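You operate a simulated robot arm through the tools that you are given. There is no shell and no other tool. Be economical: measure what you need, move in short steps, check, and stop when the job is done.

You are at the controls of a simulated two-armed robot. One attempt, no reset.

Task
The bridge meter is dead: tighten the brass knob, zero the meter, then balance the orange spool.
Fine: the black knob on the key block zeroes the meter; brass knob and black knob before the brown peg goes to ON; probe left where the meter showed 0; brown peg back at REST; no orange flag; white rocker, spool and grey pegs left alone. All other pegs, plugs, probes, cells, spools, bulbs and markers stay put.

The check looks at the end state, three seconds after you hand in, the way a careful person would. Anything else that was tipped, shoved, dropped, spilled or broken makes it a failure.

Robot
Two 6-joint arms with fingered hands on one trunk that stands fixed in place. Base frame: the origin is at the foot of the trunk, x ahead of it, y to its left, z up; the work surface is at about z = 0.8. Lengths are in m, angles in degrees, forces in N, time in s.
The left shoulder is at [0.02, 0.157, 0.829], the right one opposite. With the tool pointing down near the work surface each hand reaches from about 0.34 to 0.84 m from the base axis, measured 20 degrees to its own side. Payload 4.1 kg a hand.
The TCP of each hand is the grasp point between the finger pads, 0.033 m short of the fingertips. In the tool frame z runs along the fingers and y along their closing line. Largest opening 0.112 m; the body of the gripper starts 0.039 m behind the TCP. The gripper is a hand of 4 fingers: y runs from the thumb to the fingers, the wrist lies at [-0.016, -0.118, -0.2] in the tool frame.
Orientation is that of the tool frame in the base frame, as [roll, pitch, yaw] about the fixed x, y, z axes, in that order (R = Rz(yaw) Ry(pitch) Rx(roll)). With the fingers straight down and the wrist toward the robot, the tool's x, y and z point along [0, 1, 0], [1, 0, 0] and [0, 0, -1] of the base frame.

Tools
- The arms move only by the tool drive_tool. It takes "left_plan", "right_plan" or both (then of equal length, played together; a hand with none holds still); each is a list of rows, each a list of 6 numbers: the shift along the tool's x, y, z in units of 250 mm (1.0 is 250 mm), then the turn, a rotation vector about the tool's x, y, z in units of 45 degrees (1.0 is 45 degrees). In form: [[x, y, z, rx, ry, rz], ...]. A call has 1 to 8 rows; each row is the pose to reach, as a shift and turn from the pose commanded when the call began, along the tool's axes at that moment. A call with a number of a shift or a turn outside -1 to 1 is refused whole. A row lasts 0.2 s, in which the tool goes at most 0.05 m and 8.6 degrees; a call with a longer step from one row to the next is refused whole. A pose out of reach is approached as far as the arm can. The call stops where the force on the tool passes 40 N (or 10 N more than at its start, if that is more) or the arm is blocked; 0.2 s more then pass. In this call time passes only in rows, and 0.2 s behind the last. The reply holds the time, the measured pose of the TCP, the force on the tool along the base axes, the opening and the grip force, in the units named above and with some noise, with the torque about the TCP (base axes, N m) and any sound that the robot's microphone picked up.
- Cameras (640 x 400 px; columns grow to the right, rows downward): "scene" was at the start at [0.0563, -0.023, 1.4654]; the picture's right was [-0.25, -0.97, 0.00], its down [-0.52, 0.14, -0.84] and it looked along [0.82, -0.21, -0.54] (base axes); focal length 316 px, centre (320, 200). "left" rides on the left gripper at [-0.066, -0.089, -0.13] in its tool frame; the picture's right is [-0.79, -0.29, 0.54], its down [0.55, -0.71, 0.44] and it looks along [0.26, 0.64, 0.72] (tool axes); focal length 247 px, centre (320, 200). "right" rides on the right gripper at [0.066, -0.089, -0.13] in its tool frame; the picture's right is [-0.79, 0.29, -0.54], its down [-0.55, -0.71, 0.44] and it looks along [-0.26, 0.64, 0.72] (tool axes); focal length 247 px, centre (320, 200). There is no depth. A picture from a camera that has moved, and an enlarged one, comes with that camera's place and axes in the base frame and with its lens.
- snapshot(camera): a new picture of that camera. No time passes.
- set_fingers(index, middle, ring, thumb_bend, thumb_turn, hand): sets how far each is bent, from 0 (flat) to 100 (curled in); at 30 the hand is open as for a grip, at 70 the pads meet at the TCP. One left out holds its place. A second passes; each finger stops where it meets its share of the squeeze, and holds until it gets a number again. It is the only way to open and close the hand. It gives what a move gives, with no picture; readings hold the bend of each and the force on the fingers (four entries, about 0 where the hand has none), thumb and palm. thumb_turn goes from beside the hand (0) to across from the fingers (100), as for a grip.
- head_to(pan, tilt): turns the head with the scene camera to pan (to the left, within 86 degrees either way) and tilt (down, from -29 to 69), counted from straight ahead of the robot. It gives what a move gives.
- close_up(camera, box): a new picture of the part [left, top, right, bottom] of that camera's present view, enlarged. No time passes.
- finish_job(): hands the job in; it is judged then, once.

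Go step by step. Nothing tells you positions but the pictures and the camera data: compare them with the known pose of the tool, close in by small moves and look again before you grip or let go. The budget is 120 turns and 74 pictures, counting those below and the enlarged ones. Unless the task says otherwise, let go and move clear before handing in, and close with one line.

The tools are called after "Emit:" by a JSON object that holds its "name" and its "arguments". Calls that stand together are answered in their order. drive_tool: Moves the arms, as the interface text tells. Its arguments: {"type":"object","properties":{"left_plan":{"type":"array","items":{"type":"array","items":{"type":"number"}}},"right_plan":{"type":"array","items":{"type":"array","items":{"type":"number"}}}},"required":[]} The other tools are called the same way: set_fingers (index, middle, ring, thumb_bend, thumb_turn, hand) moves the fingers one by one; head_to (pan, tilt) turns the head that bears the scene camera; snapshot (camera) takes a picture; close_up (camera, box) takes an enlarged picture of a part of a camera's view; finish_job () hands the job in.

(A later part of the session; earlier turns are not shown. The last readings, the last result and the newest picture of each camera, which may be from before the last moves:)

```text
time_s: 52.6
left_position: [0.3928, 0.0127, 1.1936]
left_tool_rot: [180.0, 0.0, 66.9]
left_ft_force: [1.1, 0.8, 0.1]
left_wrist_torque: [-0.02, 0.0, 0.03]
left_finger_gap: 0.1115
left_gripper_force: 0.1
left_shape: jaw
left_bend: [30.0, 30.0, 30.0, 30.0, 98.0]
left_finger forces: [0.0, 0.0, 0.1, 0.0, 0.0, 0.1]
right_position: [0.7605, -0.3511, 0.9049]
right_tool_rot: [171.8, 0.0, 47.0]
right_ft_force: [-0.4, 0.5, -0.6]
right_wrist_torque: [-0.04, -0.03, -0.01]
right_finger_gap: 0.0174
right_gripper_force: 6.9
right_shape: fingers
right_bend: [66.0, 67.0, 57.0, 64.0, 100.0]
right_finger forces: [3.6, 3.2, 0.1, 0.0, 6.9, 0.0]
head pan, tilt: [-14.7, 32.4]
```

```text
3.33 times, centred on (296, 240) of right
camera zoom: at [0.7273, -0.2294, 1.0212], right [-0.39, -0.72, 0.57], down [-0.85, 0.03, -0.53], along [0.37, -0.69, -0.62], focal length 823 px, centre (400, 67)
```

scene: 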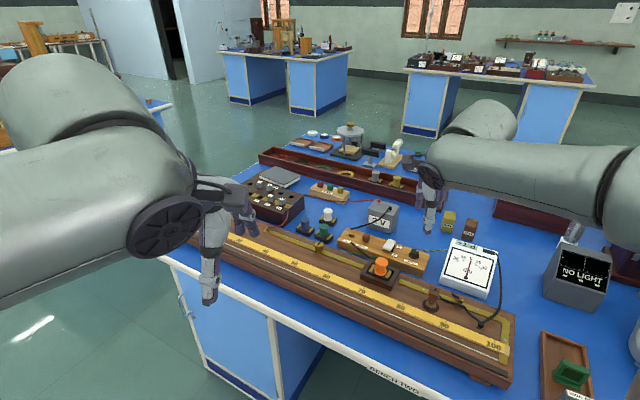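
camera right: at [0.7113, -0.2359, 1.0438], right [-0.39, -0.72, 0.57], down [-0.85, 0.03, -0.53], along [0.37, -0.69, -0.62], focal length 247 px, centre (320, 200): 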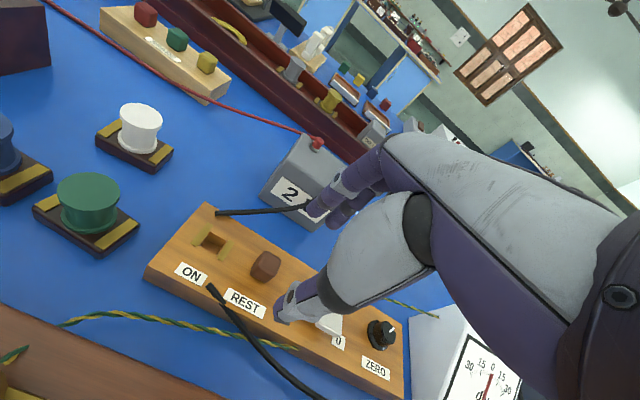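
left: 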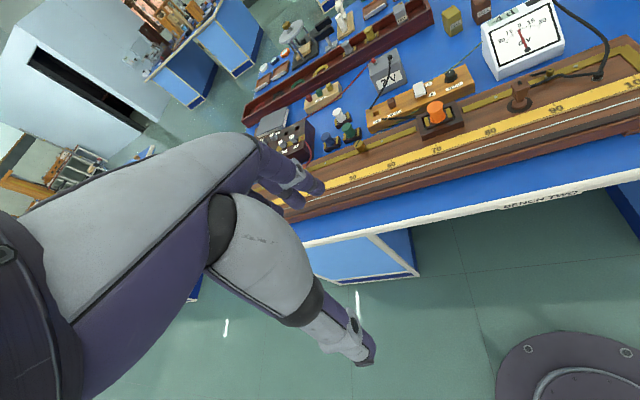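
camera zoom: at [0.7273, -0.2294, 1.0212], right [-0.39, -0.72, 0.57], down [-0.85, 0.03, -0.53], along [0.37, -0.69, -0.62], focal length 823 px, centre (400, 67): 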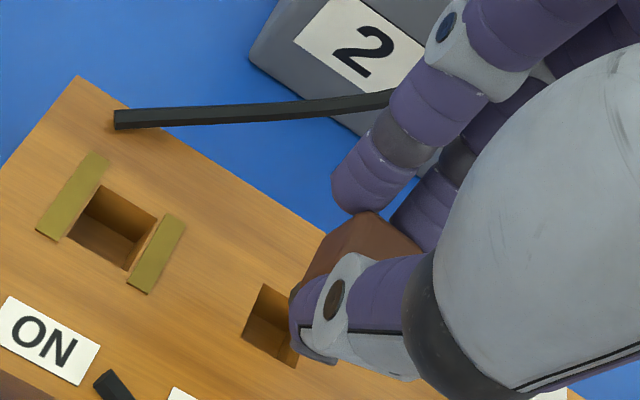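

The peg is out, and both holes are visible, about 50 mm apart along the tool's x axis. I'll lift a touch more, shift over ON and look.

Emit:
{"name": "drive_tool", "arguments": {"right_plan": [[0, 0.006, -0.04, 0, 0, 0], [0.1, 0.006, -0.04, 0, 0, 0], [0.204, 0.006, -0.04, 0, 0, 0]]}}

Emit:
{"name": "close_up", "arguments": {"camera": "right", "box": [200, 180, 392, 300]}}

Emit:
{"name": "close_up", "arguments": {"camera": "scene", "box": [320, 190, 416, 250]}}

```text
time_s: 53.4
left_position: [0.3908, 0.0141, 1.1936]
left_tool_rot: [-180.0, 0.0, 66.9]
left_ft_force: [-0.8, -1.0, -0.8]
left_wrist_torque: [0.07, -0.01, 0.01]
left_finger_gap: 0.1116
left_gripper_force: 0.1
left_shape: jaw
left_bend: [30.0, 30.0, 30.0, 30.0, 98.0]
left_finger forces: [0.1, 0.1, 0.1, 0.0, 0.0, 0.0]
right_position: [0.7938, -0.3145, 0.9157]
right_tool_rot: [172.0, 0.1, 47.1]
right_ft_force: [0.1, -0.7, 0.3]
right_wrist_torque: [0.07, 0.0, 0.04]
right_finger_gap: 0.0174
right_gripper_force: 7.1
right_shape: fingers
right_bend: [66.0, 67.0, 57.0, 64.0, 100.0]
right_finger forces: [3.4, 3.1, 0.0, 0.1, 6.8, 0.1]
head pan, tilt: [-14.7, 32.4]
```

```text
3.33 times, centred on (296, 240) of right
camera zoom: at [0.7613, -0.1929, 1.0326], right [-0.39, -0.72, 0.57], down [-0.85, 0.03, -0.53], along [0.36, -0.69, -0.62], focal length 823 px, centre (400, 67)
```

zoom: 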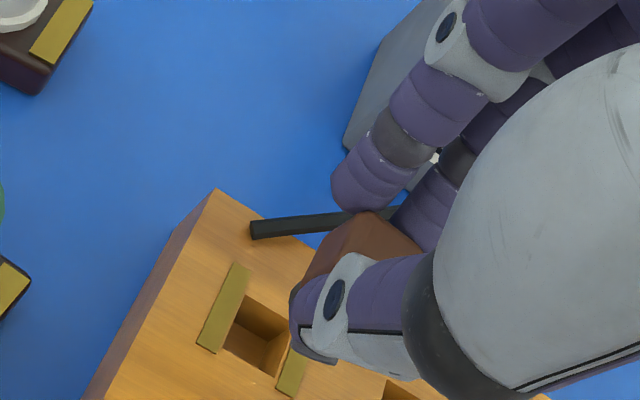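

```text
6.67 times, centred on (368, 220) of scene
camera zoom: at [0.0559, -0.0234, 1.4654], right [-0.25, -0.97, 0.0], down [-0.52, 0.14, -0.84], along [0.82, -0.21, -0.54], focal length 2106 px, centre (0, 67)
```

zoom: 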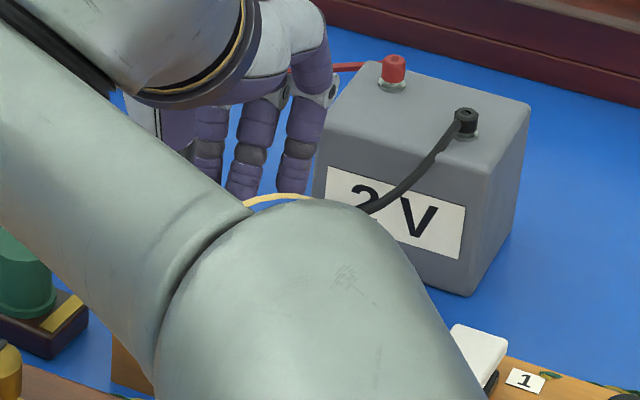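

Alignment over ON matches the reference view from the REST hole. I'll lower straight in.

Emit:
{"name": "drive_tool", "arguments": {"right_plan": [[0, -0.006, 0.04, 0, 0, 0], [0, -0.012, 0.08, 0, 0, 0], [0, -0.018, 0.12, 0, 0, 0], [0, -0.024, 0.162, 0, 0, 0]]}}

Emit:
{"name": "close_up", "arguments": {"camera": "right", "box": [200, 180, 392, 300]}}

```text
time_s: 54.4
left_position: [0.3918, 0.0133, 1.1932]
left_tool_rot: [-179.9, 0.1, 66.9]
left_ft_force: [-0.2, -0.5, -0.3]
left_wrist_torque: [0.01, -0.02, -0.02]
left_finger_gap: 0.1116
left_gripper_force: 0.1
left_shape: jaw
left_bend: [30.0, 30.0, 30.0, 30.0, 98.0]
left_finger forces: [0.0, 0.1, 0.0, 0.1, 0.1, 0.0]
right_position: [0.7959, -0.3137, 0.8741]
right_tool_rot: [171.9, 0.0, 47.1]
right_ft_force: [-0.4, 0.2, 1.7]
right_wrist_torque: [-0.02, 0.04, -0.02]
right_finger_gap: 0.0174
right_gripper_force: 7.1
right_shape: fingers
right_bend: [66.0, 67.0, 57.0, 64.0, 100.0]
right_finger forces: [3.8, 3.6, 0.0, 0.0, 7.0, 0.0]
head pan, tilt: [-14.7, 32.4]
```

```text
3.33 times, centred on (296, 240) of right
camera zoom: at [0.7618, -0.192, 0.9909], right [-0.39, -0.72, 0.57], down [-0.85, 0.03, -0.53], along [0.37, -0.69, -0.62], focal length 823 px, centre (400, 67)
```

zoom: 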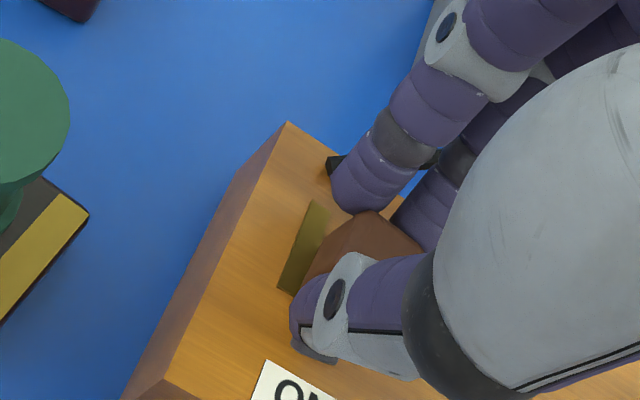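

Seated at the same depth as in REST. I'll release mainly with the thumb, keeping the fingers off the battery lead, and rise.

Emit:
{"name": "set_fingers", "arguments": {"hand": "right", "index": 61, "middle": 61, "ring": 57, "thumb_bend": 50}}

Emit:
{"name": "drive_tool", "arguments": {"right_plan": [[0, 0.01, -0.05, 0, 0, 0], [0, 0.022, -0.15, 0, 0, 0], [0, -0.1, -0.25, 0, 0, 0], [0, -0.25, -0.3, 0, 0, 0], [0, -0.4, -0.35, 0, 0, 0]]}}

Emit:
{"name": "close_up", "arguments": {"camera": "right", "box": [160, 140, 480, 340]}}

```text
time_s: 55.4
left_position: [0.3929, 0.014, 1.193]
left_tool_rot: [180.0, 0.0, 66.9]
left_ft_force: [0.1, 0.0, 0.2]
left_wrist_torque: [-0.01, 0.01, -0.02]
left_finger_gap: 0.1115
left_gripper_force: 0.1
left_shape: jaw
left_bend: [30.0, 30.0, 30.0, 30.0, 98.0]
left_finger forces: [0.1, 0.0, 0.1, 0.0, 0.0, 0.0]
right_position: [0.7955, -0.3126, 0.8725]
right_tool_rot: [171.9, -0.1, 47.1]
right_ft_force: [0.2, -0.5, 0.3]
right_wrist_torque: [-0.01, 0.0, 0.01]
right_finger_gap: 0.0417
right_gripper_force: 0.2
right_shape: fingers
right_bend: [61.0, 61.0, 56.0, 50.0, 98.0]
right_finger forces: [0.0, 0.0, 0.1, 0.0, 0.0, 0.0]
head pan, tilt: [-14.7, 32.4]
```

```text
time_s: 56.6
left_position: [0.3933, 0.0122, 1.1938]
left_tool_rot: [-180.0, -0.1, 66.9]
left_ft_force: [1.2, -0.6, 0.2]
left_wrist_torque: [-0.01, 0.03, 0.0]
left_finger_gap: 0.1115
left_gripper_force: 0.0
left_shape: jaw
left_bend: [30.0, 30.0, 30.0, 30.0, 98.0]
left_finger forces: [0.1, 0.0, 0.1, 0.0, 0.0, 0.0]
right_position: [0.7133, -0.237, 0.9464]
right_tool_rot: [171.9, -0.1, 47.1]
right_ft_force: [0.2, -0.5, 0.2]
right_wrist_torque: [-0.01, 0.01, 0.01]
right_finger_gap: 0.0415
right_gripper_force: 0.0
right_shape: fingers
right_bend: [61.0, 61.0, 56.0, 50.0, 98.0]
right_finger forces: [0.0, 0.0, 0.1, 0.1, 0.1, 0.1]
head pan, tilt: [-14.7, 32.4]
```

```text
2.00 times, centred on (320, 240) of right
camera zoom: at [0.6798, -0.1163, 1.0638], right [-0.39, -0.72, 0.57], down [-0.85, 0.03, -0.53], along [0.36, -0.69, -0.62], focal length 494 px, centre (320, 120)
```

zoom: 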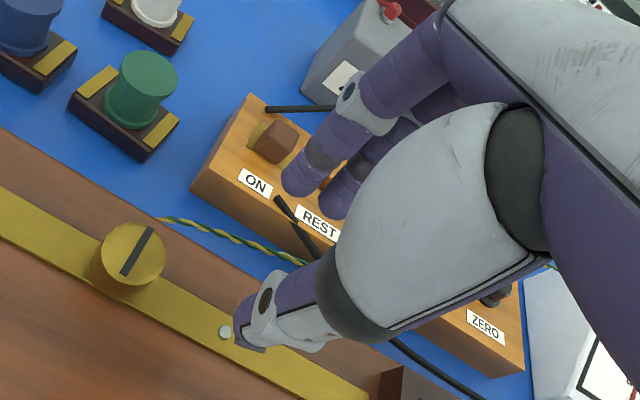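

The brown peg is in ON. Next I'll move the left arm out of the way and bring the right hand back toward the probe at about (0.476, −0.409).

Emit:
{"name": "drive_tool", "arguments": {"left_plan": [[0.1, 0, 0, 0, 0, 0], [0.25, 0, 0, 0, 0, 0], [0.4, 0, 0, 0, 0, 0], [0.55, 0, 0, 0, 0, 0], [0.7, 0, 0, 0, 0, 0], [0.85, 0, 0, 0, 0, 0]], "right_plan": [[0, 0, -0.1, 0.09, 0, 0], [0, 0, -0.25, 0.18, 0, 0], [-0.15, 0, -0.25, 0.18, 0, 0], [-0.33, 0, -0.25, 0.18, 0, 0], [-0.5, -0.05, -0.25, 0.18, 0, 0], [-0.67, -0.1, -0.25, 0.18, 0, 0]]}}

Emit:
{"name": "set_fingers", "arguments": {"hand": "right", "index": 46, "middle": 46, "ring": 46, "thumb_bend": 46}}

Emit:
{"name": "snapshot", "arguments": {"camera": "scene"}}

```text
time_s: 58.0
left_position: [0.4757, 0.2125, 1.1935]
left_tool_rot: [-180.0, 0.0, 66.9]
left_ft_force: [-0.4, -0.1, -0.3]
left_wrist_torque: [-0.01, 0.03, -0.03]
left_finger_gap: 0.1119
left_gripper_force: 0.1
left_shape: jaw
left_bend: [30.0, 30.0, 30.0, 30.0, 98.0]
left_finger forces: [0.1, 0.0, 0.1, 0.0, 0.1, 0.1]
right_position: [0.5759, -0.3385, 1.0036]
right_tool_rot: [180.0, 0.0, 47.0]
right_ft_force: [0.5, -0.2, -0.3]
right_wrist_torque: [0.02, 0.0, -0.02]
right_finger_gap: 0.0417
right_gripper_force: 0.1
right_shape: fingers
right_bend: [61.0, 61.0, 56.0, 50.0, 98.0]
right_finger forces: [0.0, 0.0, 0.1, 0.0, 0.0, 0.1]
head pan, tilt: [-14.7, 32.4]
```

```text
time_s: 59.0
left_position: [0.4756, 0.2135, 1.1943]
left_tool_rot: [-180.0, 0.0, 66.9]
left_ft_force: [-0.4, -1.1, -0.7]
left_wrist_torque: [0.0, 0.02, -0.02]
left_finger_gap: 0.1118
left_gripper_force: 0.0
left_shape: jaw
left_bend: [30.0, 30.0, 30.0, 30.0, 98.0]
left_finger forces: [0.0, 0.0, 0.1, 0.0, 0.1, 0.1]
right_position: [0.5759, -0.3384, 1.0038]
right_tool_rot: [-180.0, 0.0, 47.0]
right_ft_force: [-0.3, -1.2, 0.3]
right_wrist_torque: [-0.02, 0.03, -0.03]
right_finger_gap: 0.0683
right_gripper_force: 0.1
right_shape: fingers
right_bend: [46.0, 46.0, 46.0, 46.0, 98.0]
right_finger forces: [0.0, 0.0, 0.0, 0.1, 0.0, 0.1]
head pan, tilt: [-14.7, 32.4]
```

```text
22 pictures are left
```

scene: 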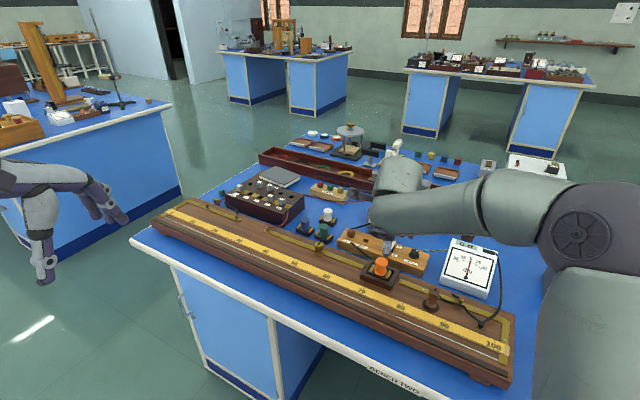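

The view is clear now. I'll move above the probe.

Emit:
{"name": "drive_tool", "arguments": {"right_plan": [[-0.16, -0.033, 0.0, 0, 0, 0], [-0.32, -0.067, 0.05, 0, 0, 0], [-0.479, -0.1, 0.14, 0, 0, 0], [-0.479, -0.1, 0.22, 0, 0, 0]]}}

Emit:
{"name": "snapshot", "arguments": {"camera": "right"}}

Emit:
{"name": "close_up", "arguments": {"camera": "scene", "box": [380, 230, 540, 330]}}

```text
time_s: 60.0
left_position: [0.475, 0.213, 1.1933]
left_tool_rot: [-179.9, 0.0, 66.9]
left_ft_force: [-0.1, 0.0, -0.3]
left_wrist_torque: [0.0, 0.01, -0.01]
left_finger_gap: 0.1117
left_gripper_force: 0.0
left_shape: jaw
left_bend: [30.0, 30.0, 30.0, 30.0, 98.0]
left_finger forces: [0.0, 0.0, 0.1, 0.0, 0.0, 0.1]
right_position: [0.4735, -0.4078, 0.949]
right_tool_rot: [-180.0, 0.0, 47.1]
right_ft_force: [0.3, 0.6, 0.1]
right_wrist_torque: [0.0, 0.0, 0.04]
right_finger_gap: 0.0685
right_gripper_force: 0.0
right_shape: fingers
right_bend: [46.0, 46.0, 46.0, 46.0, 98.0]
right_finger forces: [0.0, 0.0, 0.0, 0.1, 0.0, 0.0]
head pan, tilt: [-14.7, 32.4]
```

```text
21 pictures are left
camera right: at [0.453, -0.2985, 1.0794], right [-0.33, -0.78, 0.54], down [-0.9, 0.08, -0.44], along [0.3, -0.63, -0.72], focal length 247 px, centre (320, 200)
```

right: 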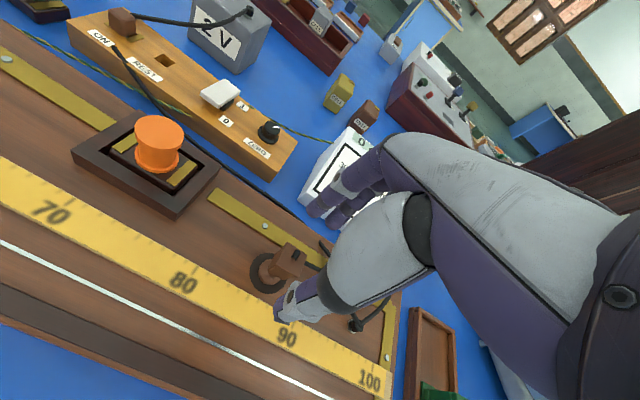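

```text
4.00 times, centred on (460, 280) of scene
camera zoom: at [0.0562, -0.0229, 1.4654], right [-0.25, -0.97, 0.0], down [-0.52, 0.14, -0.84], along [0.82, -0.21, -0.54], focal length 1263 px, centre (-240, -120)
```

zoom: 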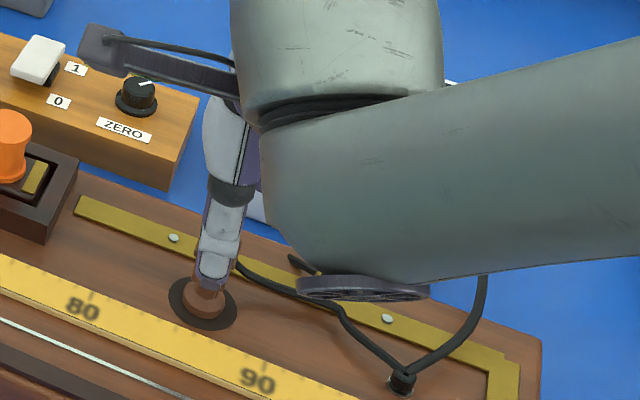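

Emit:
{"name": "drive_tool", "arguments": {"right_plan": [[0.01, 0.016, 0.07, 0, 0, 0], [0.01, 0.016, 0.14, 0, 0, 0], [0.01, 0.016, 0.21, 0, 0, 0]]}}

Emit:
{"name": "close_up", "arguments": {"camera": "right", "box": [200, 180, 392, 300]}}

```text
time_s: 60.8
left_position: [0.4759, 0.2121, 1.1948]
left_tool_rot: [-180.0, 0.0, 66.9]
left_ft_force: [-0.4, 0.6, -0.4]
left_wrist_torque: [-0.04, -0.04, -0.03]
left_finger_gap: 0.1119
left_gripper_force: 0.1
left_shape: jaw
left_bend: [30.0, 30.0, 30.0, 30.0, 98.0]
left_finger forces: [0.1, 0.0, 0.0, 0.1, 0.1, 0.0]
right_position: [0.4799, -0.4083, 0.898]
right_tool_rot: [180.0, 0.0, 47.2]
right_ft_force: [-0.3, 0.1, -0.6]
right_wrist_torque: [0.01, 0.02, 0.03]
right_finger_gap: 0.0684
right_gripper_force: 0.0
right_shape: fingers
right_bend: [46.0, 46.0, 46.0, 46.0, 98.0]
right_finger forces: [0.0, 0.0, 0.0, 0.1, 0.0, 0.0]
head pan, tilt: [-14.7, 32.4]
```

```text
3.33 times, centred on (296, 240) of right
camera zoom: at [0.4589, -0.2991, 1.0288], right [-0.33, -0.78, 0.54], down [-0.9, 0.08, -0.44], along [0.3, -0.63, -0.72], focal length 823 px, centre (400, 67)
```

zoom: 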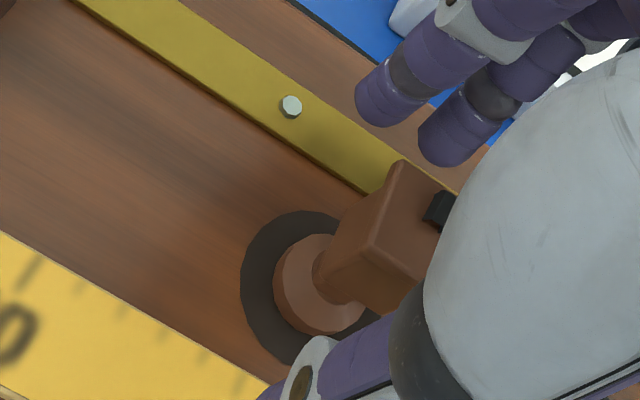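

The probe head sits between thumb and fingers. Closing on it, then I'll lift straight up.

Emit:
{"name": "set_fingers", "arguments": {"hand": "right", "index": 70, "middle": 70, "ring": 58, "thumb_bend": 70}}

Emit:
{"name": "drive_tool", "arguments": {"right_plan": [[0, 0, -0.06, 0, 0, 0], [0, 0, -0.12, 0, 0, 0]]}}

Emit:
{"name": "snapshot", "arguments": {"camera": "right"}}

```text
time_s: 61.8
left_position: [0.4752, 0.2113, 1.1951]
left_tool_rot: [180.0, 0.0, 66.8]
left_ft_force: [-0.2, 0.1, -0.1]
left_wrist_torque: [0.01, 0.05, -0.02]
left_finger_gap: 0.1117
left_gripper_force: 0.0
left_shape: jaw
left_bend: [30.0, 30.0, 30.0, 30.0, 98.0]
left_finger forces: [0.0, 0.1, 0.1, 0.0, 0.0, 0.0]
right_position: [0.4805, -0.4089, 0.8977]
right_tool_rot: [179.9, 0.0, 47.1]
right_ft_force: [-0.6, 0.3, -0.2]
right_wrist_torque: [0.0, -0.02, -0.01]
right_finger_gap: 0.0169
right_gripper_force: 6.4
right_shape: fingers
right_bend: [66.0, 67.0, 57.0, 64.0, 100.0]
right_finger forces: [3.4, 3.0, 0.0, 0.0, 6.5, 0.0]
head pan, tilt: [-14.7, 32.4]
```

```text
time_s: 62.4
left_position: [0.4749, 0.2114, 1.194]
left_tool_rot: [-180.0, -0.1, 66.9]
left_ft_force: [-0.6, -0.1, -0.1]
left_wrist_torque: [0.02, 0.02, -0.02]
left_finger_gap: 0.1116
left_gripper_force: 0.1
left_shape: jaw
left_bend: [30.0, 30.0, 30.0, 30.0, 98.0]
left_finger forces: [0.0, 0.1, 0.1, 0.1, 0.0, 0.1]
right_position: [0.4802, -0.4088, 0.9278]
right_tool_rot: [179.9, 0.0, 47.0]
right_ft_force: [-0.2, 0.2, -1.4]
right_wrist_torque: [0.02, -0.03, 0.01]
right_finger_gap: 0.0166
right_gripper_force: 6.2
right_shape: fingers
right_bend: [66.0, 67.0, 57.0, 64.0, 100.0]
right_finger forces: [3.6, 2.9, 0.0, 0.0, 6.3, 0.1]
head pan, tilt: [-14.7, 32.4]
```

```text
18 pictures are left
camera right: at [0.4591, -0.2996, 1.0584], right [-0.33, -0.78, 0.54], down [-0.9, 0.08, -0.44], along [0.3, -0.63, -0.72], focal length 247 px, centre (320, 200)
```

right: 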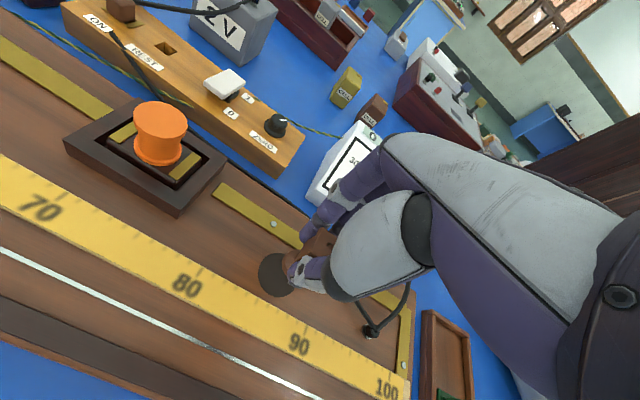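

The probe is lifted cleanly. I'll carry it over the bridge wire to about the 50 mark, (0.676, −0.099), staying a few cm above the board.

Emit:
{"name": "drive_tool", "arguments": {"right_plan": [[0.12, -0.09, -0.02, 0, 0, 0], [0.28, -0.18, -0.04, 0, 0, 0], [0.45, -0.272, -0.04, 0, 0, 0], [0.64, -0.272, -0.04, 0, 0, 0], [0.82, -0.272, -0.04, 0, 0, 0], [1.0, -0.272, -0.04, 0, 0, 0]]}}

Emit:
{"name": "drive_tool", "arguments": {"right_plan": [[0.15, 0, 0, 0, 0, 0], [0.3, 0, 0, 0, 0, 0], [0.44, 0, 0, 0, 0, 0]]}}

Emit:
{"name": "close_up", "arguments": {"camera": "scene", "box": [240, 180, 496, 340]}}

Emit:
{"name": "snapshot", "arguments": {"camera": "right"}}

```text
time_s: 63.8
left_position: [0.4754, 0.2123, 1.194]
left_tool_rot: [180.0, 0.0, 66.9]
left_ft_force: [-0.6, 0.0, 1.0]
left_wrist_torque: [0.07, -0.06, 0.05]
left_finger_gap: 0.1112
left_gripper_force: 0.1
left_shape: jaw
left_bend: [30.0, 30.0, 30.0, 30.0, 98.0]
left_finger forces: [0.0, 0.0, 0.0, 0.0, 0.0, 0.1]
right_position: [0.5978, -0.18, 0.9387]
right_tool_rot: [180.0, 0.0, 47.1]
right_ft_force: [0.8, -0.3, -0.4]
right_wrist_torque: [0.04, -0.02, 0.03]
right_finger_gap: 0.0169
right_gripper_force: 6.0
right_shape: fingers
right_bend: [66.0, 67.0, 57.0, 64.0, 100.0]
right_finger forces: [3.4, 2.7, 0.1, 0.1, 6.3, 0.0]
head pan, tilt: [-14.7, 32.4]
```

```text
time_s: 64.6
left_position: [0.476, 0.2124, 1.1959]
left_tool_rot: [-179.9, 0.1, 66.9]
left_ft_force: [-0.1, -0.8, 0.0]
left_wrist_torque: [0.02, 0.0, 0.04]
left_finger_gap: 0.1119
left_gripper_force: 0.1
left_shape: jaw
left_bend: [30.0, 30.0, 30.0, 30.0, 98.0]
left_finger forces: [0.0, 0.1, 0.0, 0.1, 0.1, 0.1]
right_position: [0.6738, -0.099, 0.9367]
right_tool_rot: [-179.9, 0.0, 47.0]
right_ft_force: [-0.1, -0.7, -0.5]
right_wrist_torque: [0.02, -0.04, 0.0]
right_finger_gap: 0.0169
right_gripper_force: 6.2
right_shape: fingers
right_bend: [66.0, 67.0, 57.0, 64.0, 100.0]
right_finger forces: [3.4, 2.7, 0.0, 0.1, 6.1, 0.0]
head pan, tilt: [-14.7, 32.4]
```

```text
2.50 times, centred on (368, 260) of scene
camera zoom: at [0.056, -0.0234, 1.4654], right [-0.25, -0.97, 0.0], down [-0.52, 0.14, -0.84], along [0.82, -0.21, -0.54], focal length 790 px, centre (200, 50)
```

zoom: 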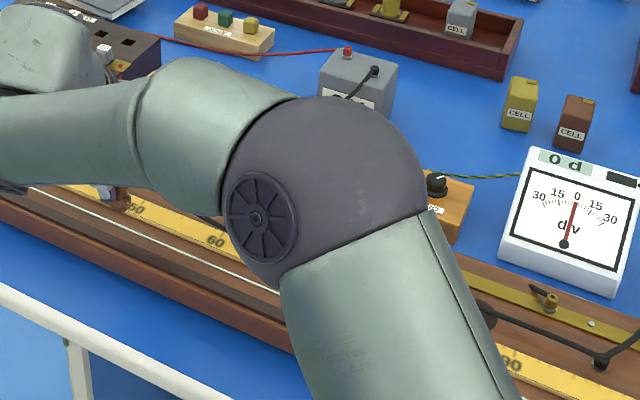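

```text
16 pictures are left
camera right: at [0.6527, 0.0107, 1.0678], right [-0.33, -0.78, 0.54], down [-0.9, 0.08, -0.43], along [0.29, -0.63, -0.72], focal length 247 px, centre (320, 200)
```

right: 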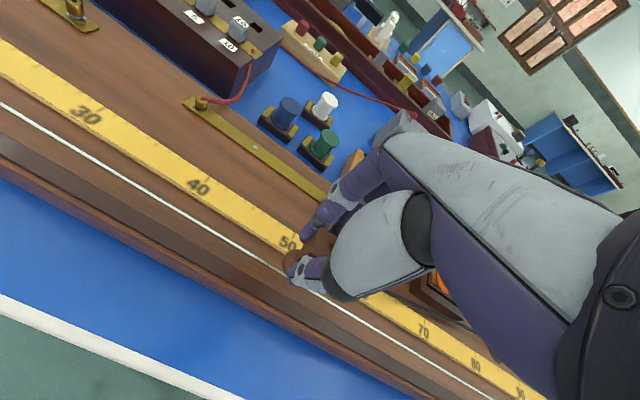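

The meter display is visible from the scene camera while I hold the probe. I'll shift 7 mm onto the wire line and lower gently.

Emit:
{"name": "drive_tool", "arguments": {"right_plan": [[0, 0.028, 0.04, 0, 0, 0], [0, 0.028, 0.09, 0, 0, 0], [0, 0.028, 0.13, 0, 0, 0]]}}

Emit:
{"name": "close_up", "arguments": {"camera": "right", "box": [220, 180, 412, 300]}}

```text
time_s: 65.4
left_position: [0.4754, 0.2112, 1.1946]
left_tool_rot: [-179.9, -0.1, 66.8]
left_ft_force: [-0.3, 0.2, -0.1]
left_wrist_torque: [-0.04, 0.02, -0.01]
left_finger_gap: 0.1116
left_gripper_force: 0.1
left_shape: jaw
left_bend: [30.0, 30.0, 30.0, 30.0, 98.0]
left_finger forces: [0.1, 0.1, 0.0, 0.0, 0.0, 0.0]
right_position: [0.6796, -0.1041, 0.9046]
right_tool_rot: [180.0, 0.0, 47.2]
right_ft_force: [0.3, -0.2, -1.4]
right_wrist_torque: [0.02, 0.0, -0.03]
right_finger_gap: 0.0168
right_gripper_force: 6.3
right_shape: fingers
right_bend: [66.0, 67.0, 57.0, 64.0, 100.0]
right_finger forces: [3.4, 2.7, 0.1, 0.0, 6.0, 0.0]
head pan, tilt: [-14.7, 32.4]
```

```text
3.33 times, centred on (316, 240) of right
camera zoom: at [0.659, 0.0057, 1.0347], right [-0.33, -0.78, 0.54], down [-0.9, 0.08, -0.44], along [0.29, -0.63, -0.72], focal length 823 px, centre (333, 67)
```

zoom: 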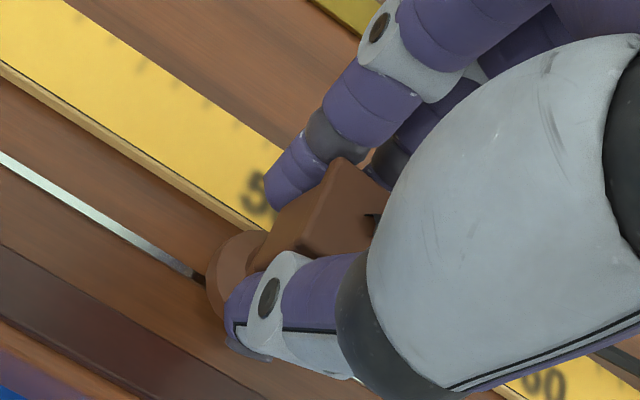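

The base lines up with the wire within about 2 mm. I'll lower to touch and read the meter.

Emit:
{"name": "drive_tool", "arguments": {"right_plan": [[0, 0.004, 0.012, 0, 0, 0], [0, 0.004, 0.022, 0, 0, 0], [0, 0.004, 0.03, 0, 0, 0]]}}

Emit:
{"name": "close_up", "arguments": {"camera": "scene", "box": [440, 230, 504, 270]}}

```text
time_s: 66.2
left_position: [0.4748, 0.2129, 1.1947]
left_tool_rot: [180.0, 0.1, 66.9]
left_ft_force: [0.4, 0.1, 0.6]
left_wrist_torque: [0.01, -0.01, 0.01]
left_finger_gap: 0.1117
left_gripper_force: 0.0
left_shape: jaw
left_bend: [30.0, 30.0, 30.0, 30.0, 98.0]
left_finger forces: [0.0, 0.1, 0.0, 0.1, 0.1, 0.0]
right_position: [0.68, -0.1038, 0.8976]
right_tool_rot: [179.9, -0.1, 47.1]
right_ft_force: [-0.2, 0.7, 0.9]
right_wrist_torque: [-0.01, 0.02, -0.01]
right_finger_gap: 0.0165
right_gripper_force: 6.9
right_shape: fingers
right_bend: [66.0, 67.0, 57.0, 65.0, 100.0]
right_finger forces: [3.6, 3.1, 0.0, 0.0, 6.4, 0.1]
head pan, tilt: [-14.7, 32.4]
```

```text
10.00 times, centred on (472, 250) of scene
camera zoom: at [0.0563, -0.023, 1.4654], right [-0.25, -0.97, 0.0], down [-0.52, 0.14, -0.84], along [0.82, -0.21, -0.54], focal length 3158 px, centre (-1200, -300)
```

zoom: 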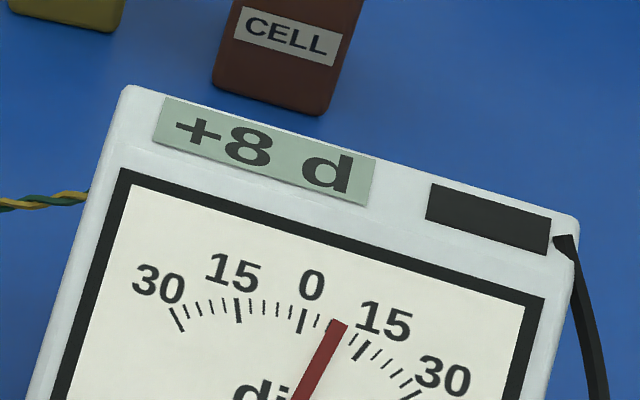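

The bridge is live: +8 at about 51, and no flag. I'll lift, step 4 cm toward lower numbers, touch and read.

Emit:
{"name": "drive_tool", "arguments": {"right_plan": [[0, 0, -0.035, 0, 0, 0], [0.08, 0, -0.035, 0, 0, 0], [0.16, 0, -0.035, 0, 0, 0], [0.16, 0, -0.015, 0, 0, 0], [0.16, 0, 0, 0, 0, 0]]}}

Emit:
{"name": "close_up", "arguments": {"camera": "scene", "box": [440, 230, 504, 270]}}

```text
time_s: 67.4
left_position: [0.4755, 0.2124, 1.1944]
left_tool_rot: [179.9, 0.0, 67.0]
left_ft_force: [0.7, -1.2, -0.1]
left_wrist_torque: [-0.03, 0.01, -0.02]
left_finger_gap: 0.112
left_gripper_force: 0.0
left_shape: jaw
left_bend: [30.0, 30.0, 30.0, 30.0, 98.0]
left_finger forces: [0.0, 0.0, 0.0, 0.0, 0.0, 0.0]
right_position: [0.7076, -0.0733, 0.8968]
right_tool_rot: [179.8, -0.1, 47.0]
right_ft_force: [-0.4, 0.5, 4.5]
right_wrist_torque: [0.0, 0.03, -0.04]
right_finger_gap: 0.0163
right_gripper_force: 7.0
right_shape: fingers
right_bend: [66.0, 68.0, 57.0, 65.0, 100.0]
right_finger forces: [3.5, 3.1, 0.0, 0.0, 7.0, 0.0]
head pan, tilt: [-14.7, 32.4]
```

```text
10.00 times, centred on (472, 250) of scene
camera zoom: at [0.0562, -0.023, 1.4654], right [-0.25, -0.97, 0.0], down [-0.52, 0.14, -0.84], along [0.82, -0.21, -0.54], focal length 3158 px, centre (-1200, -300)
```

zoom: 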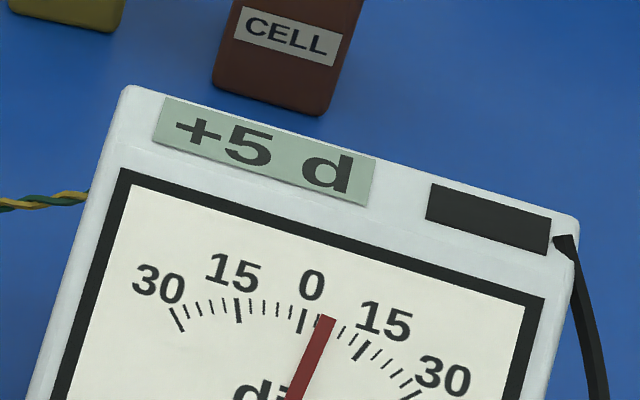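

Lower numbers bring it down, about 0.73 div per cm. I'll step 6.5 cm more the same way.

Emit:
{"name": "drive_tool", "arguments": {"right_plan": [[0, 0, -0.035, 0, 0, 0], [0.09, 0, -0.035, 0, 0, 0], [0.18, 0, -0.035, 0, 0, 0], [0.26, 0, -0.035, 0, 0, 0], [0.26, 0, -0.017, 0, 0, 0], [0.26, 0, -0.003, 0, 0, 0]]}}

Emit:
{"name": "close_up", "arguments": {"camera": "scene", "box": [440, 230, 504, 270]}}

```text
time_s: 68.8
left_position: [0.475, 0.2122, 1.1958]
left_tool_rot: [180.0, -0.1, 67.0]
left_ft_force: [0.6, 0.1, 0.0]
left_wrist_torque: [0.02, 0.01, 0.0]
left_finger_gap: 0.1116
left_gripper_force: 0.1
left_shape: jaw
left_bend: [30.0, 30.0, 30.0, 30.0, 98.0]
left_finger forces: [0.0, 0.0, 0.0, 0.0, 0.1, 0.0]
right_position: [0.7292, -0.0375, 0.898]
right_tool_rot: [179.9, -0.1, 47.0]
right_ft_force: [2.8, -5.1, 5.1]
right_wrist_torque: [-0.21, -0.14, -0.03]
right_finger_gap: 0.0167
right_gripper_force: 7.8
right_shape: fingers
right_bend: [66.0, 67.0, 57.0, 65.0, 100.0]
right_finger forces: [5.4, 5.6, 0.1, 0.0, 4.9, 0.0]
right hand out of reach, approached as far as the arm can: row 3, 4, 5, 6
head pan, tilt: [-14.7, 32.4]
```

```text
10.00 times, centred on (472, 250) of scene
camera zoom: at [0.0562, -0.0232, 1.4654], right [-0.25, -0.97, 0.0], down [-0.52, 0.14, -0.84], along [0.82, -0.21, -0.54], focal length 3158 px, centre (-1200, -300)
```

zoom: 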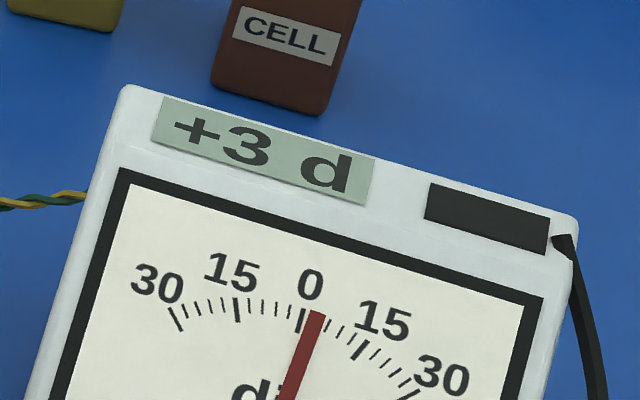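

The arm hit its reach at this yaw, though contact gives +3; balance is around 38. I'll lift straight up, back off and turn the hand to a more radial yaw.

Emit:
{"name": "drive_tool", "arguments": {"right_plan": [[0, 0, -0.05, 0, 0, 0], [0, 0, -0.1, 0, 0, 0], [-0.1, 0, -0.13, 0, 0, 0], [-0.2, 0, -0.13, 0, 0, 0], [-0.3, 0, -0.13, 0, 0, 0], [-0.3, 0, -0.13, 0, 0, 0]]}}

```text
time_s: 70.2
left_position: [0.4744, 0.2123, 1.1938]
left_tool_rot: [180.0, 0.0, 66.9]
left_ft_force: [0.3, 1.0, -0.2]
left_wrist_torque: [0.0, 0.0, -0.02]
left_finger_gap: 0.1116
left_gripper_force: 0.1
left_shape: jaw
left_bend: [30.0, 30.0, 30.0, 30.0, 98.0]
left_finger forces: [0.1, 0.0, 0.0, 0.0, 0.0, 0.1]
right_position: [0.7232, -0.078, 0.9392]
right_tool_rot: [-179.9, 0.1, 47.0]
right_ft_force: [0.5, 0.9, -2.5]
right_wrist_torque: [0.0, 0.01, -0.04]
right_finger_gap: 0.0169
right_gripper_force: 7.0
right_shape: fingers
right_bend: [66.0, 67.0, 57.0, 65.0, 100.0]
right_finger forces: [3.6, 2.9, 0.1, 0.0, 6.5, 0.1]
right hand out of reach, approached as far as the arm can: row 2, 3, 4, 5, 6
head pan, tilt: [-14.7, 32.4]
```

Emit:
{"name": "drive_tool", "arguments": {"right_plan": [[-0.1, -0.08, 0, 0, 0, 0], [-0.2, -0.16, 0, 0, 0, 0], [-0.25, -0.2, 0, 0, 0, 0], [-0.25, -0.2, 0, 0, 0, 0]]}}

```text
time_s: 71.2
left_position: [0.4753, 0.2138, 1.1943]
left_tool_rot: [179.9, -0.1, 66.8]
left_ft_force: [0.2, 0.4, -0.2]
left_wrist_torque: [-0.03, -0.01, -0.04]
left_finger_gap: 0.1118
left_gripper_force: 0.0
left_shape: jaw
left_bend: [30.0, 30.0, 30.0, 30.0, 98.0]
left_finger forces: [0.0, 0.0, 0.0, 0.1, 0.1, 0.0]
right_position: [0.7116, -0.063, 0.9627]
right_tool_rot: [-179.9, 0.1, 47.1]
right_ft_force: [0.6, -0.2, -1.4]
right_wrist_torque: [0.01, -0.01, 0.02]
right_finger_gap: 0.0171
right_gripper_force: 6.7
right_shape: fingers
right_bend: [66.0, 67.0, 57.0, 65.0, 100.0]
right_finger forces: [3.6, 2.9, 0.1, 0.0, 6.4, 0.0]
right hand out of reach, approached as far as the arm can: row 1, 2, 3, 4
head pan, tilt: [-14.7, 32.4]
```

Emit:
{"name": "drive_tool", "arguments": {"right_plan": [[-0.05, -0.12, -0.08, 0, 0, -0.1], [-0.1, -0.24, -0.16, 0, 0, -0.2], [-0.15, -0.38, -0.2, 0, 0, -0.3], [-0.2, -0.52, -0.24, 0, 0, -0.4], [-0.2, -0.66, -0.28, 0, 0, -0.5], [-0.2, -0.8, -0.3, 0, 0, -0.6], [-0.2, -0.8, -0.3, 0, 0, -0.6], [-0.2, -0.8, -0.3, 0, 0, -0.6]]}}

```text
time_s: 73.0
left_position: [0.4763, 0.2136, 1.1947]
left_tool_rot: [-179.9, -0.1, 67.1]
left_ft_force: [-0.9, 3.9, -1.4]
left_wrist_torque: [-0.11, 0.07, 0.24]
left_finger_gap: 0.1113
left_gripper_force: 0.3
left_shape: jaw
left_bend: [30.0, 31.0, 30.0, 30.0, 98.0]
left_finger forces: [0.0, 0.2, 0.0, 0.1, 0.0, 0.0]
right_position: [0.6265, 0.0852, 1.0896]
right_tool_rot: [-179.9, 0.0, 74.0]
right_ft_force: [3.0, -4.3, 0.0]
right_wrist_torque: [0.7, 0.43, 0.1]
right_finger_gap: 0.0169
right_gripper_force: 6.1
right_shape: fingers
right_bend: [66.0, 67.0, 57.0, 65.0, 100.0]
right_finger forces: [3.5, 2.9, 0.1, 0.0, 6.5, 0.1]
right hand out of reach, approached as far as the arm can: row 1, 2, 3, 4, 5, 6, 7, 8
head pan, tilt: [-14.7, 32.4]
```

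The arms may have touched. I'll look before moving again.

Emit:
{"name": "snapshot", "arguments": {"camera": "scene"}}

```text
11 pictures are left
```

scene: 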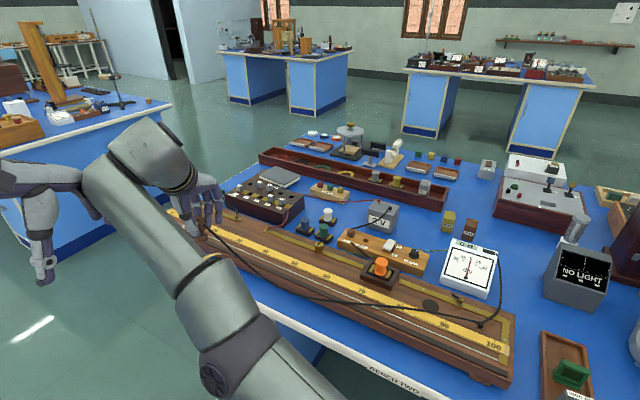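

The right forearm is stretched across toward the left hand. I'll move the left arm further away and bring the right arm back to its own side and upward.

Emit:
{"name": "drive_tool", "arguments": {"left_plan": [[0.1, 0, -0.05, 0, 0, 0], [0.25, 0, -0.1, 0, 0, 0], [0.4, 0, -0.1, 0, 0, 0], [0.5, 0, -0.1, 0, 0, 0], [0.5, 0, -0.1, 0, 0, 0], [0.5, 0, -0.1, 0, 0, 0]], "right_plan": [[-0.15, 0, -0.05, 0, 0, 0], [-0.3, 0, -0.1, 0, 0, 0], [-0.45, 0, -0.2, 0, 0, 0], [-0.6, 0, -0.3, 0, 0, 0], [-0.75, 0, -0.4, 0, 0, 0], [-0.75, 0, -0.4, 0, 0, 0]]}}

```text
time_s: 74.4
left_position: [0.5233, 0.3235, 1.2187]
left_tool_rot: [180.0, 0.0, 67.0]
left_ft_force: [0.5, -0.2, 0.3]
left_wrist_torque: [-0.01, -0.02, 0.02]
left_finger_gap: 0.1118
left_gripper_force: 0.1
left_shape: jaw
left_bend: [30.0, 30.0, 30.0, 30.0, 98.0]
left_finger forces: [0.0, 0.0, 0.0, 0.0, 0.0, 0.0]
right_position: [0.6051, -0.0802, 1.2185]
right_tool_rot: [-180.0, 0.1, 74.1]
right_ft_force: [-0.4, 0.4, -0.4]
right_wrist_torque: [-0.02, 0.0, -0.02]
right_finger_gap: 0.0168
right_gripper_force: 6.0
right_shape: fingers
right_bend: [66.0, 67.0, 57.0, 65.0, 100.0]
right_finger forces: [3.6, 2.8, 0.0, 0.0, 6.4, 0.0]
right hand out of reach, approached as far as the arm can: row 1, 2, 3, 4, 5, 6
head pan, tilt: [-14.7, 32.4]
```

Emit:
{"name": "drive_tool", "arguments": {"right_plan": [[-0.14, 0.1, 0, 0, 0, 0], [-0.28, 0.2, 0, 0, 0, 0], [-0.42, 0.3, 0, 0, 0, 0], [-0.56, 0.4, 0, 0, 0, 0], [-0.56, 0.5, 0, 0, 0, 0], [-0.56, 0.5, 0, 0, 0, 0], [-0.56, 0.5, 0, 0, 0, 0]]}}

```text
time_s: 76.0
left_position: [0.5239, 0.3236, 1.2194]
left_tool_rot: [180.0, 0.0, 66.9]
left_ft_force: [0.3, -1.0, -0.5]
left_wrist_torque: [-0.01, -0.03, 0.01]
left_finger_gap: 0.1119
left_gripper_force: 0.0
left_shape: jaw
left_bend: [30.0, 30.0, 30.0, 30.0, 98.0]
left_finger forces: [0.0, 0.0, 0.0, 0.0, 0.1, 0.0]
right_position: [0.6566, -0.2392, 1.1997]
right_tool_rot: [180.0, -0.1, 74.0]
right_ft_force: [0.5, -0.7, -1.6]
right_wrist_torque: [-0.01, -0.03, -0.01]
right_finger_gap: 0.0166
right_gripper_force: 6.2
right_shape: fingers
right_bend: [66.0, 68.0, 57.0, 65.0, 100.0]
right_finger forces: [3.5, 2.6, 0.0, 0.0, 6.3, 0.1]
right hand out of reach, approached as far as the arm can: row 3, 4, 5, 6, 7
head pan, tilt: [-14.7, 32.4]
```

Emit:
{"name": "drive_tool", "arguments": {"right_plan": [[-0.06, -0.08, 0.08, 0, 0, 0], [-0.13, -0.15, 0.16, 0, 0, 0], [-0.2, -0.23, 0.24, 0, 0, 0], [-0.26, -0.31, 0.32, 0, 0, 0], [-0.32, -0.39, 0.4, 0, 0, 0], [-0.38, -0.46, 0.48, 0, 0, 0], [-0.38, -0.46, 0.48, 0, 0, 0], [-0.38, -0.46, 0.48, 0, 0, 0]]}}

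```text
time_s: 77.8
left_position: [0.523, 0.3248, 1.218]
left_tool_rot: [-180.0, 0.1, 66.9]
left_ft_force: [0.2, -0.5, -0.4]
left_wrist_torque: [-0.03, -0.01, -0.02]
left_finger_gap: 0.1116
left_gripper_force: 0.0
left_shape: jaw
left_bend: [30.0, 30.0, 30.0, 30.0, 98.0]
left_finger forces: [0.1, 0.0, 0.0, 0.0, 0.0, 0.0]
right_position: [0.6503, -0.2847, 1.1894]
right_tool_rot: [-179.9, 0.0, 74.1]
right_ft_force: [0.4, 0.2, -1.4]
right_wrist_torque: [0.04, 0.01, 0.01]
right_finger_gap: 0.0169
right_gripper_force: 6.5
right_shape: fingers
right_bend: [66.0, 68.0, 57.0, 65.0, 100.0]
right_finger forces: [3.5, 2.7, 0.0, 0.0, 6.4, 0.0]
right hand out of reach, approached as far as the arm can: row 1, 2, 3, 4, 5, 6, 7, 8
head pan, tilt: [-14.7, 32.4]
```

Emit:
{"name": "drive_tool", "arguments": {"right_plan": [[0, -0.12, 0, 0, 0, 0.05], [-0.05, -0.24, 0, 0, 0, 0.1], [-0.1, -0.36, 0, 0, 0, 0.15], [-0.15, -0.4, 0.05, 0, 0, 0.2], [-0.2, -0.4, 0.05, 0, 0, 0.2], [-0.25, -0.4, 0.05, 0, 0, 0.2], [-0.3, -0.4, 0.05, 0, 0, 0.2], [-0.3, -0.4, 0.05, 0, 0, 0.2]]}}

```text
time_s: 79.6
left_position: [0.523, 0.325, 1.2192]
left_tool_rot: [-180.0, 0.0, 67.0]
left_ft_force: [-0.9, 0.0, 0.8]
left_wrist_torque: [-0.01, 0.03, 0.01]
left_finger_gap: 0.112
left_gripper_force: 0.0
left_shape: jaw
left_bend: [30.0, 30.0, 30.0, 30.0, 98.0]
left_finger forces: [0.1, 0.0, 0.1, 0.0, 0.1, 0.1]
right_position: [0.6005, -0.3306, 1.2366]
right_tool_rot: [-179.8, 0.1, 65.1]
right_ft_force: [0.2, -0.3, -1.1]
right_wrist_torque: [0.01, 0.0, 0.03]
right_finger_gap: 0.0166
right_gripper_force: 6.5
right_shape: fingers
right_bend: [66.0, 68.0, 57.0, 65.0, 100.0]
right_finger forces: [3.6, 2.7, 0.1, 0.0, 6.2, 0.1]
right hand out of reach, approached as far as the arm can: row 1, 2, 3, 4, 5, 6, 7, 8
head pan, tilt: [-14.7, 32.4]
```

Emit:
{"name": "drive_tool", "arguments": {"right_plan": [[-0.1, 0.06, -0.08, 0, 0, 0], [-0.2, 0.12, -0.16, 0, 0, 0], [-0.3, 0.18, -0.24, 0, 0, 0], [-0.4, 0.24, -0.32, 0, 0, 0], [-0.46, 0.3, -0.38, 0, 0, 0], [-0.46, 0.3, -0.38, 0, 0, 0], [-0.46, 0.3, -0.38, 0, 0, 0], [-0.46, 0.3, -0.38, 0, 0, 0]]}}

```text
time_s: 81.4
left_position: [0.5235, 0.3235, 1.2208]
left_tool_rot: [-180.0, 0.0, 66.9]
left_ft_force: [-0.1, -0.1, -0.4]
left_wrist_torque: [0.02, 0.01, 0.02]
left_finger_gap: 0.1119
left_gripper_force: 0.0
left_shape: jaw
left_bend: [30.0, 30.0, 30.0, 30.0, 98.0]
left_finger forces: [0.1, 0.0, 0.0, 0.0, 0.0, 0.0]
right_position: [0.5672, -0.4169, 1.2564]
right_tool_rot: [-180.0, 0.1, 65.1]
right_ft_force: [0.3, -0.5, -0.9]
right_wrist_torque: [0.05, 0.0, -0.01]
right_finger_gap: 0.0165
right_gripper_force: 6.5
right_shape: fingers
right_bend: [66.0, 68.0, 57.0, 65.0, 100.0]
right_finger forces: [3.5, 2.7, 0.0, 0.1, 6.3, 0.0]
right hand out of reach, approached as far as the arm can: row 1, 2, 3, 4, 5, 6, 7, 8
head pan, tilt: [-14.7, 32.4]
```

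Emit:
{"name": "drive_tool", "arguments": {"right_plan": [[0, -0.1, 0.12, 0, 0, 0], [0, -0.2, 0.24, 0, 0, 0], [0, -0.3, 0.36, 0, 0, 0], [0, -0.35, 0.48, 0, 0, 0], [0, -0.35, 0.5, 0, 0, 0], [0, -0.35, 0.5, 0, 0, 0], [0, -0.35, 0.5, 0, 0, 0], [0, -0.35, 0.5, 0, 0, 0]]}}

```text
time_s: 83.2
left_position: [0.523, 0.3236, 1.2194]
left_tool_rot: [179.9, 0.0, 67.0]
left_ft_force: [-0.3, -0.2, -0.2]
left_wrist_torque: [-0.01, 0.0, 0.01]
left_finger_gap: 0.112
left_gripper_force: 0.1
left_shape: jaw
left_bend: [30.0, 30.0, 30.0, 30.0, 98.0]
left_finger forces: [0.1, 0.1, 0.0, 0.1, 0.1, 0.0]
right_position: [0.5708, -0.4151, 1.2419]
right_tool_rot: [-179.9, 0.0, 65.1]
right_ft_force: [-0.2, 0.5, -1.4]
right_wrist_torque: [0.0, -0.01, -0.01]
right_finger_gap: 0.0168
right_gripper_force: 6.4
right_shape: fingers
right_bend: [66.0, 68.0, 57.0, 65.0, 100.0]
right_finger forces: [3.5, 2.6, 0.0, 0.1, 6.2, 0.0]
right hand out of reach, approached as far as the arm can: row 1, 2, 3, 4, 5, 6, 7, 8
head pan, tilt: [-14.7, 32.4]
```

Emit:
{"name": "drive_tool", "arguments": {"right_plan": [[0, 0.05, 0, 0, 0, -0.15], [0, 0.1, 0, 0, 0, -0.3], [0, 0.15, 0, 0, 0, -0.45], [0, 0.2, 0, 0.1, 0, -0.5], [0, 0.2, 0, 0.25, 0, -0.5], [0, 0.2, 0, 0.4, 0, -0.5], [0, 0.2, 0, 0.4, 0, -0.5], [0, 0.2, 0, 0.4, 0, -0.5]]}}

```text
time_s: 85.0
left_position: [0.5223, 0.3241, 1.2191]
left_tool_rot: [180.0, 0.1, 66.9]
left_ft_force: [0.1, 0.5, 0.8]
left_wrist_torque: [0.01, -0.01, 0.0]
left_finger_gap: 0.1116
left_gripper_force: 0.0
left_shape: jaw
left_bend: [30.0, 30.0, 30.0, 30.0, 98.0]
left_finger forces: [0.0, 0.0, 0.0, 0.0, 0.0, 0.0]
right_position: [0.5362, -0.405, 1.1717]
right_tool_rot: [-162.4, -3.6, 87.3]
right_ft_force: [0.1, 0.3, -0.8]
right_wrist_torque: [0.0, 0.0, 0.0]
right_finger_gap: 0.0166
right_gripper_force: 5.7
right_shape: fingers
right_bend: [66.0, 68.0, 57.0, 65.0, 100.0]
right_finger forces: [3.6, 2.6, 0.1, 0.0, 5.8, 0.0]
right hand out of reach, approached as far as the arm can: row 2, 3, 4, 5, 6, 7, 8
head pan, tilt: [-14.7, 32.4]
```

Emit:
{"name": "snapshot", "arguments": {"camera": "scene"}}

```text
10 pictures are left
```

scene: 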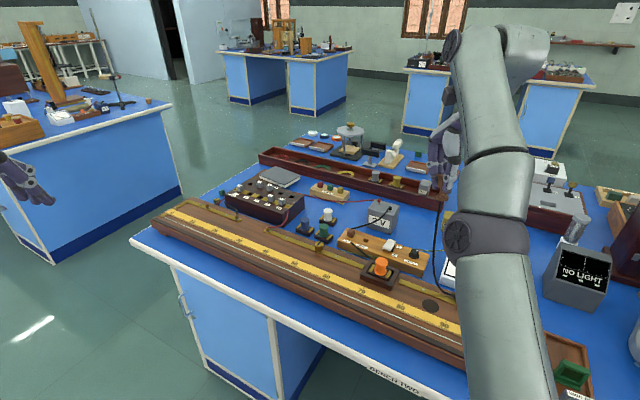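

The elbow seems locked just past straight. The last outward move should have brought it to straight, so I'll try coming inward now.

Emit:
{"name": "drive_tool", "arguments": {"right_plan": [[0, -0.06, 0.0, 0, 0, 0], [0, -0.15, 0.0, 0, 0, 0], [0, -0.25, 0.0, 0, 0, 0], [0, -0.35, 0.0, 0, 0, 0], [0, -0.4, 0.0, 0, 0, 0]]}}

```text
time_s: 86.2
left_position: [0.5225, 0.3235, 1.2177]
left_tool_rot: [180.0, 0.0, 66.8]
left_ft_force: [-0.2, 0.4, 0.0]
left_wrist_torque: [0.01, 0.0, -0.03]
left_finger_gap: 0.1119
left_gripper_force: 0.1
left_shape: jaw
left_bend: [30.0, 30.0, 30.0, 30.0, 98.0]
left_finger forces: [0.0, 0.0, 0.0, 0.1, 0.1, 0.1]
right_position: [0.4377, -0.4023, 1.2051]
right_tool_rot: [-162.5, -3.5, 87.2]
right_ft_force: [-0.2, 0.2, -1.5]
right_wrist_torque: [0.0, 0.0, -0.02]
right_finger_gap: 0.0161
right_gripper_force: 6.0
right_shape: fingers
right_bend: [66.0, 68.0, 57.0, 65.0, 100.0]
right_finger forces: [3.4, 2.5, 0.0, 0.0, 5.5, 0.0]
right hand out of reach, approached as far as the arm can: row 1
head pan, tilt: [-14.7, 32.4]
```

Unlocked. I'll level the hand and set yaw to about 100°, staying in the comfortable region.

Emit:
{"name": "drive_tool", "arguments": {"right_plan": [[0, 0, 0.05, -0.13, -0.026, 0], [0, 0, 0.1, -0.26, -0.052, 0], [0, 0, 0.15, -0.389, -0.078, 0]]}}

Emit:
{"name": "drive_tool", "arguments": {"right_plan": [[0.1, 0.05, 0.1, 0, 0, -0.13], [0.25, 0.1, 0.2, 0, 0, -0.27]]}}

```text
time_s: 87.0
left_position: [0.5231, 0.3236, 1.2189]
left_tool_rot: [-180.0, 0.0, 66.9]
left_ft_force: [0.4, 0.2, -0.1]
left_wrist_torque: [-0.03, 0.01, 0.02]
left_finger_gap: 0.1116
left_gripper_force: 0.1
left_shape: jaw
left_bend: [30.0, 30.0, 30.0, 30.0, 98.0]
left_finger forces: [0.0, 0.1, 0.1, 0.0, 0.0, 0.1]
right_position: [0.4266, -0.3988, 1.1693]
right_tool_rot: [-180.0, 0.1, 87.8]
right_ft_force: [0.9, 0.3, -1.1]
right_wrist_torque: [0.0, 0.02, -0.03]
right_finger_gap: 0.0162
right_gripper_force: 5.7
right_shape: fingers
right_bend: [66.0, 68.0, 57.0, 65.0, 100.0]
right_finger forces: [3.3, 2.4, 0.0, 0.0, 5.7, 0.0]
head pan, tilt: [-14.7, 32.4]
```

```text
time_s: 87.6
left_position: [0.5236, 0.3233, 1.2201]
left_tool_rot: [-180.0, -0.1, 66.9]
left_ft_force: [-0.4, 0.9, -0.2]
left_wrist_torque: [-0.01, 0.0, 0.0]
left_finger_gap: 0.1117
left_gripper_force: 0.1
left_shape: jaw
left_bend: [30.0, 30.0, 30.0, 30.0, 98.0]
left_finger forces: [0.0, 0.1, 0.0, 0.0, 0.1, 0.0]
right_position: [0.4538, -0.335, 1.1198]
right_tool_rot: [-179.9, 0.0, 100.0]
right_ft_force: [-0.5, 0.4, -1.5]
right_wrist_torque: [-0.01, -0.05, -0.01]
right_finger_gap: 0.0165
right_gripper_force: 5.4
right_shape: fingers
right_bend: [66.0, 68.0, 57.0, 65.0, 100.0]
right_finger forces: [3.3, 2.3, 0.1, 0.0, 5.6, 0.0]
head pan, tilt: [-14.7, 32.4]
```

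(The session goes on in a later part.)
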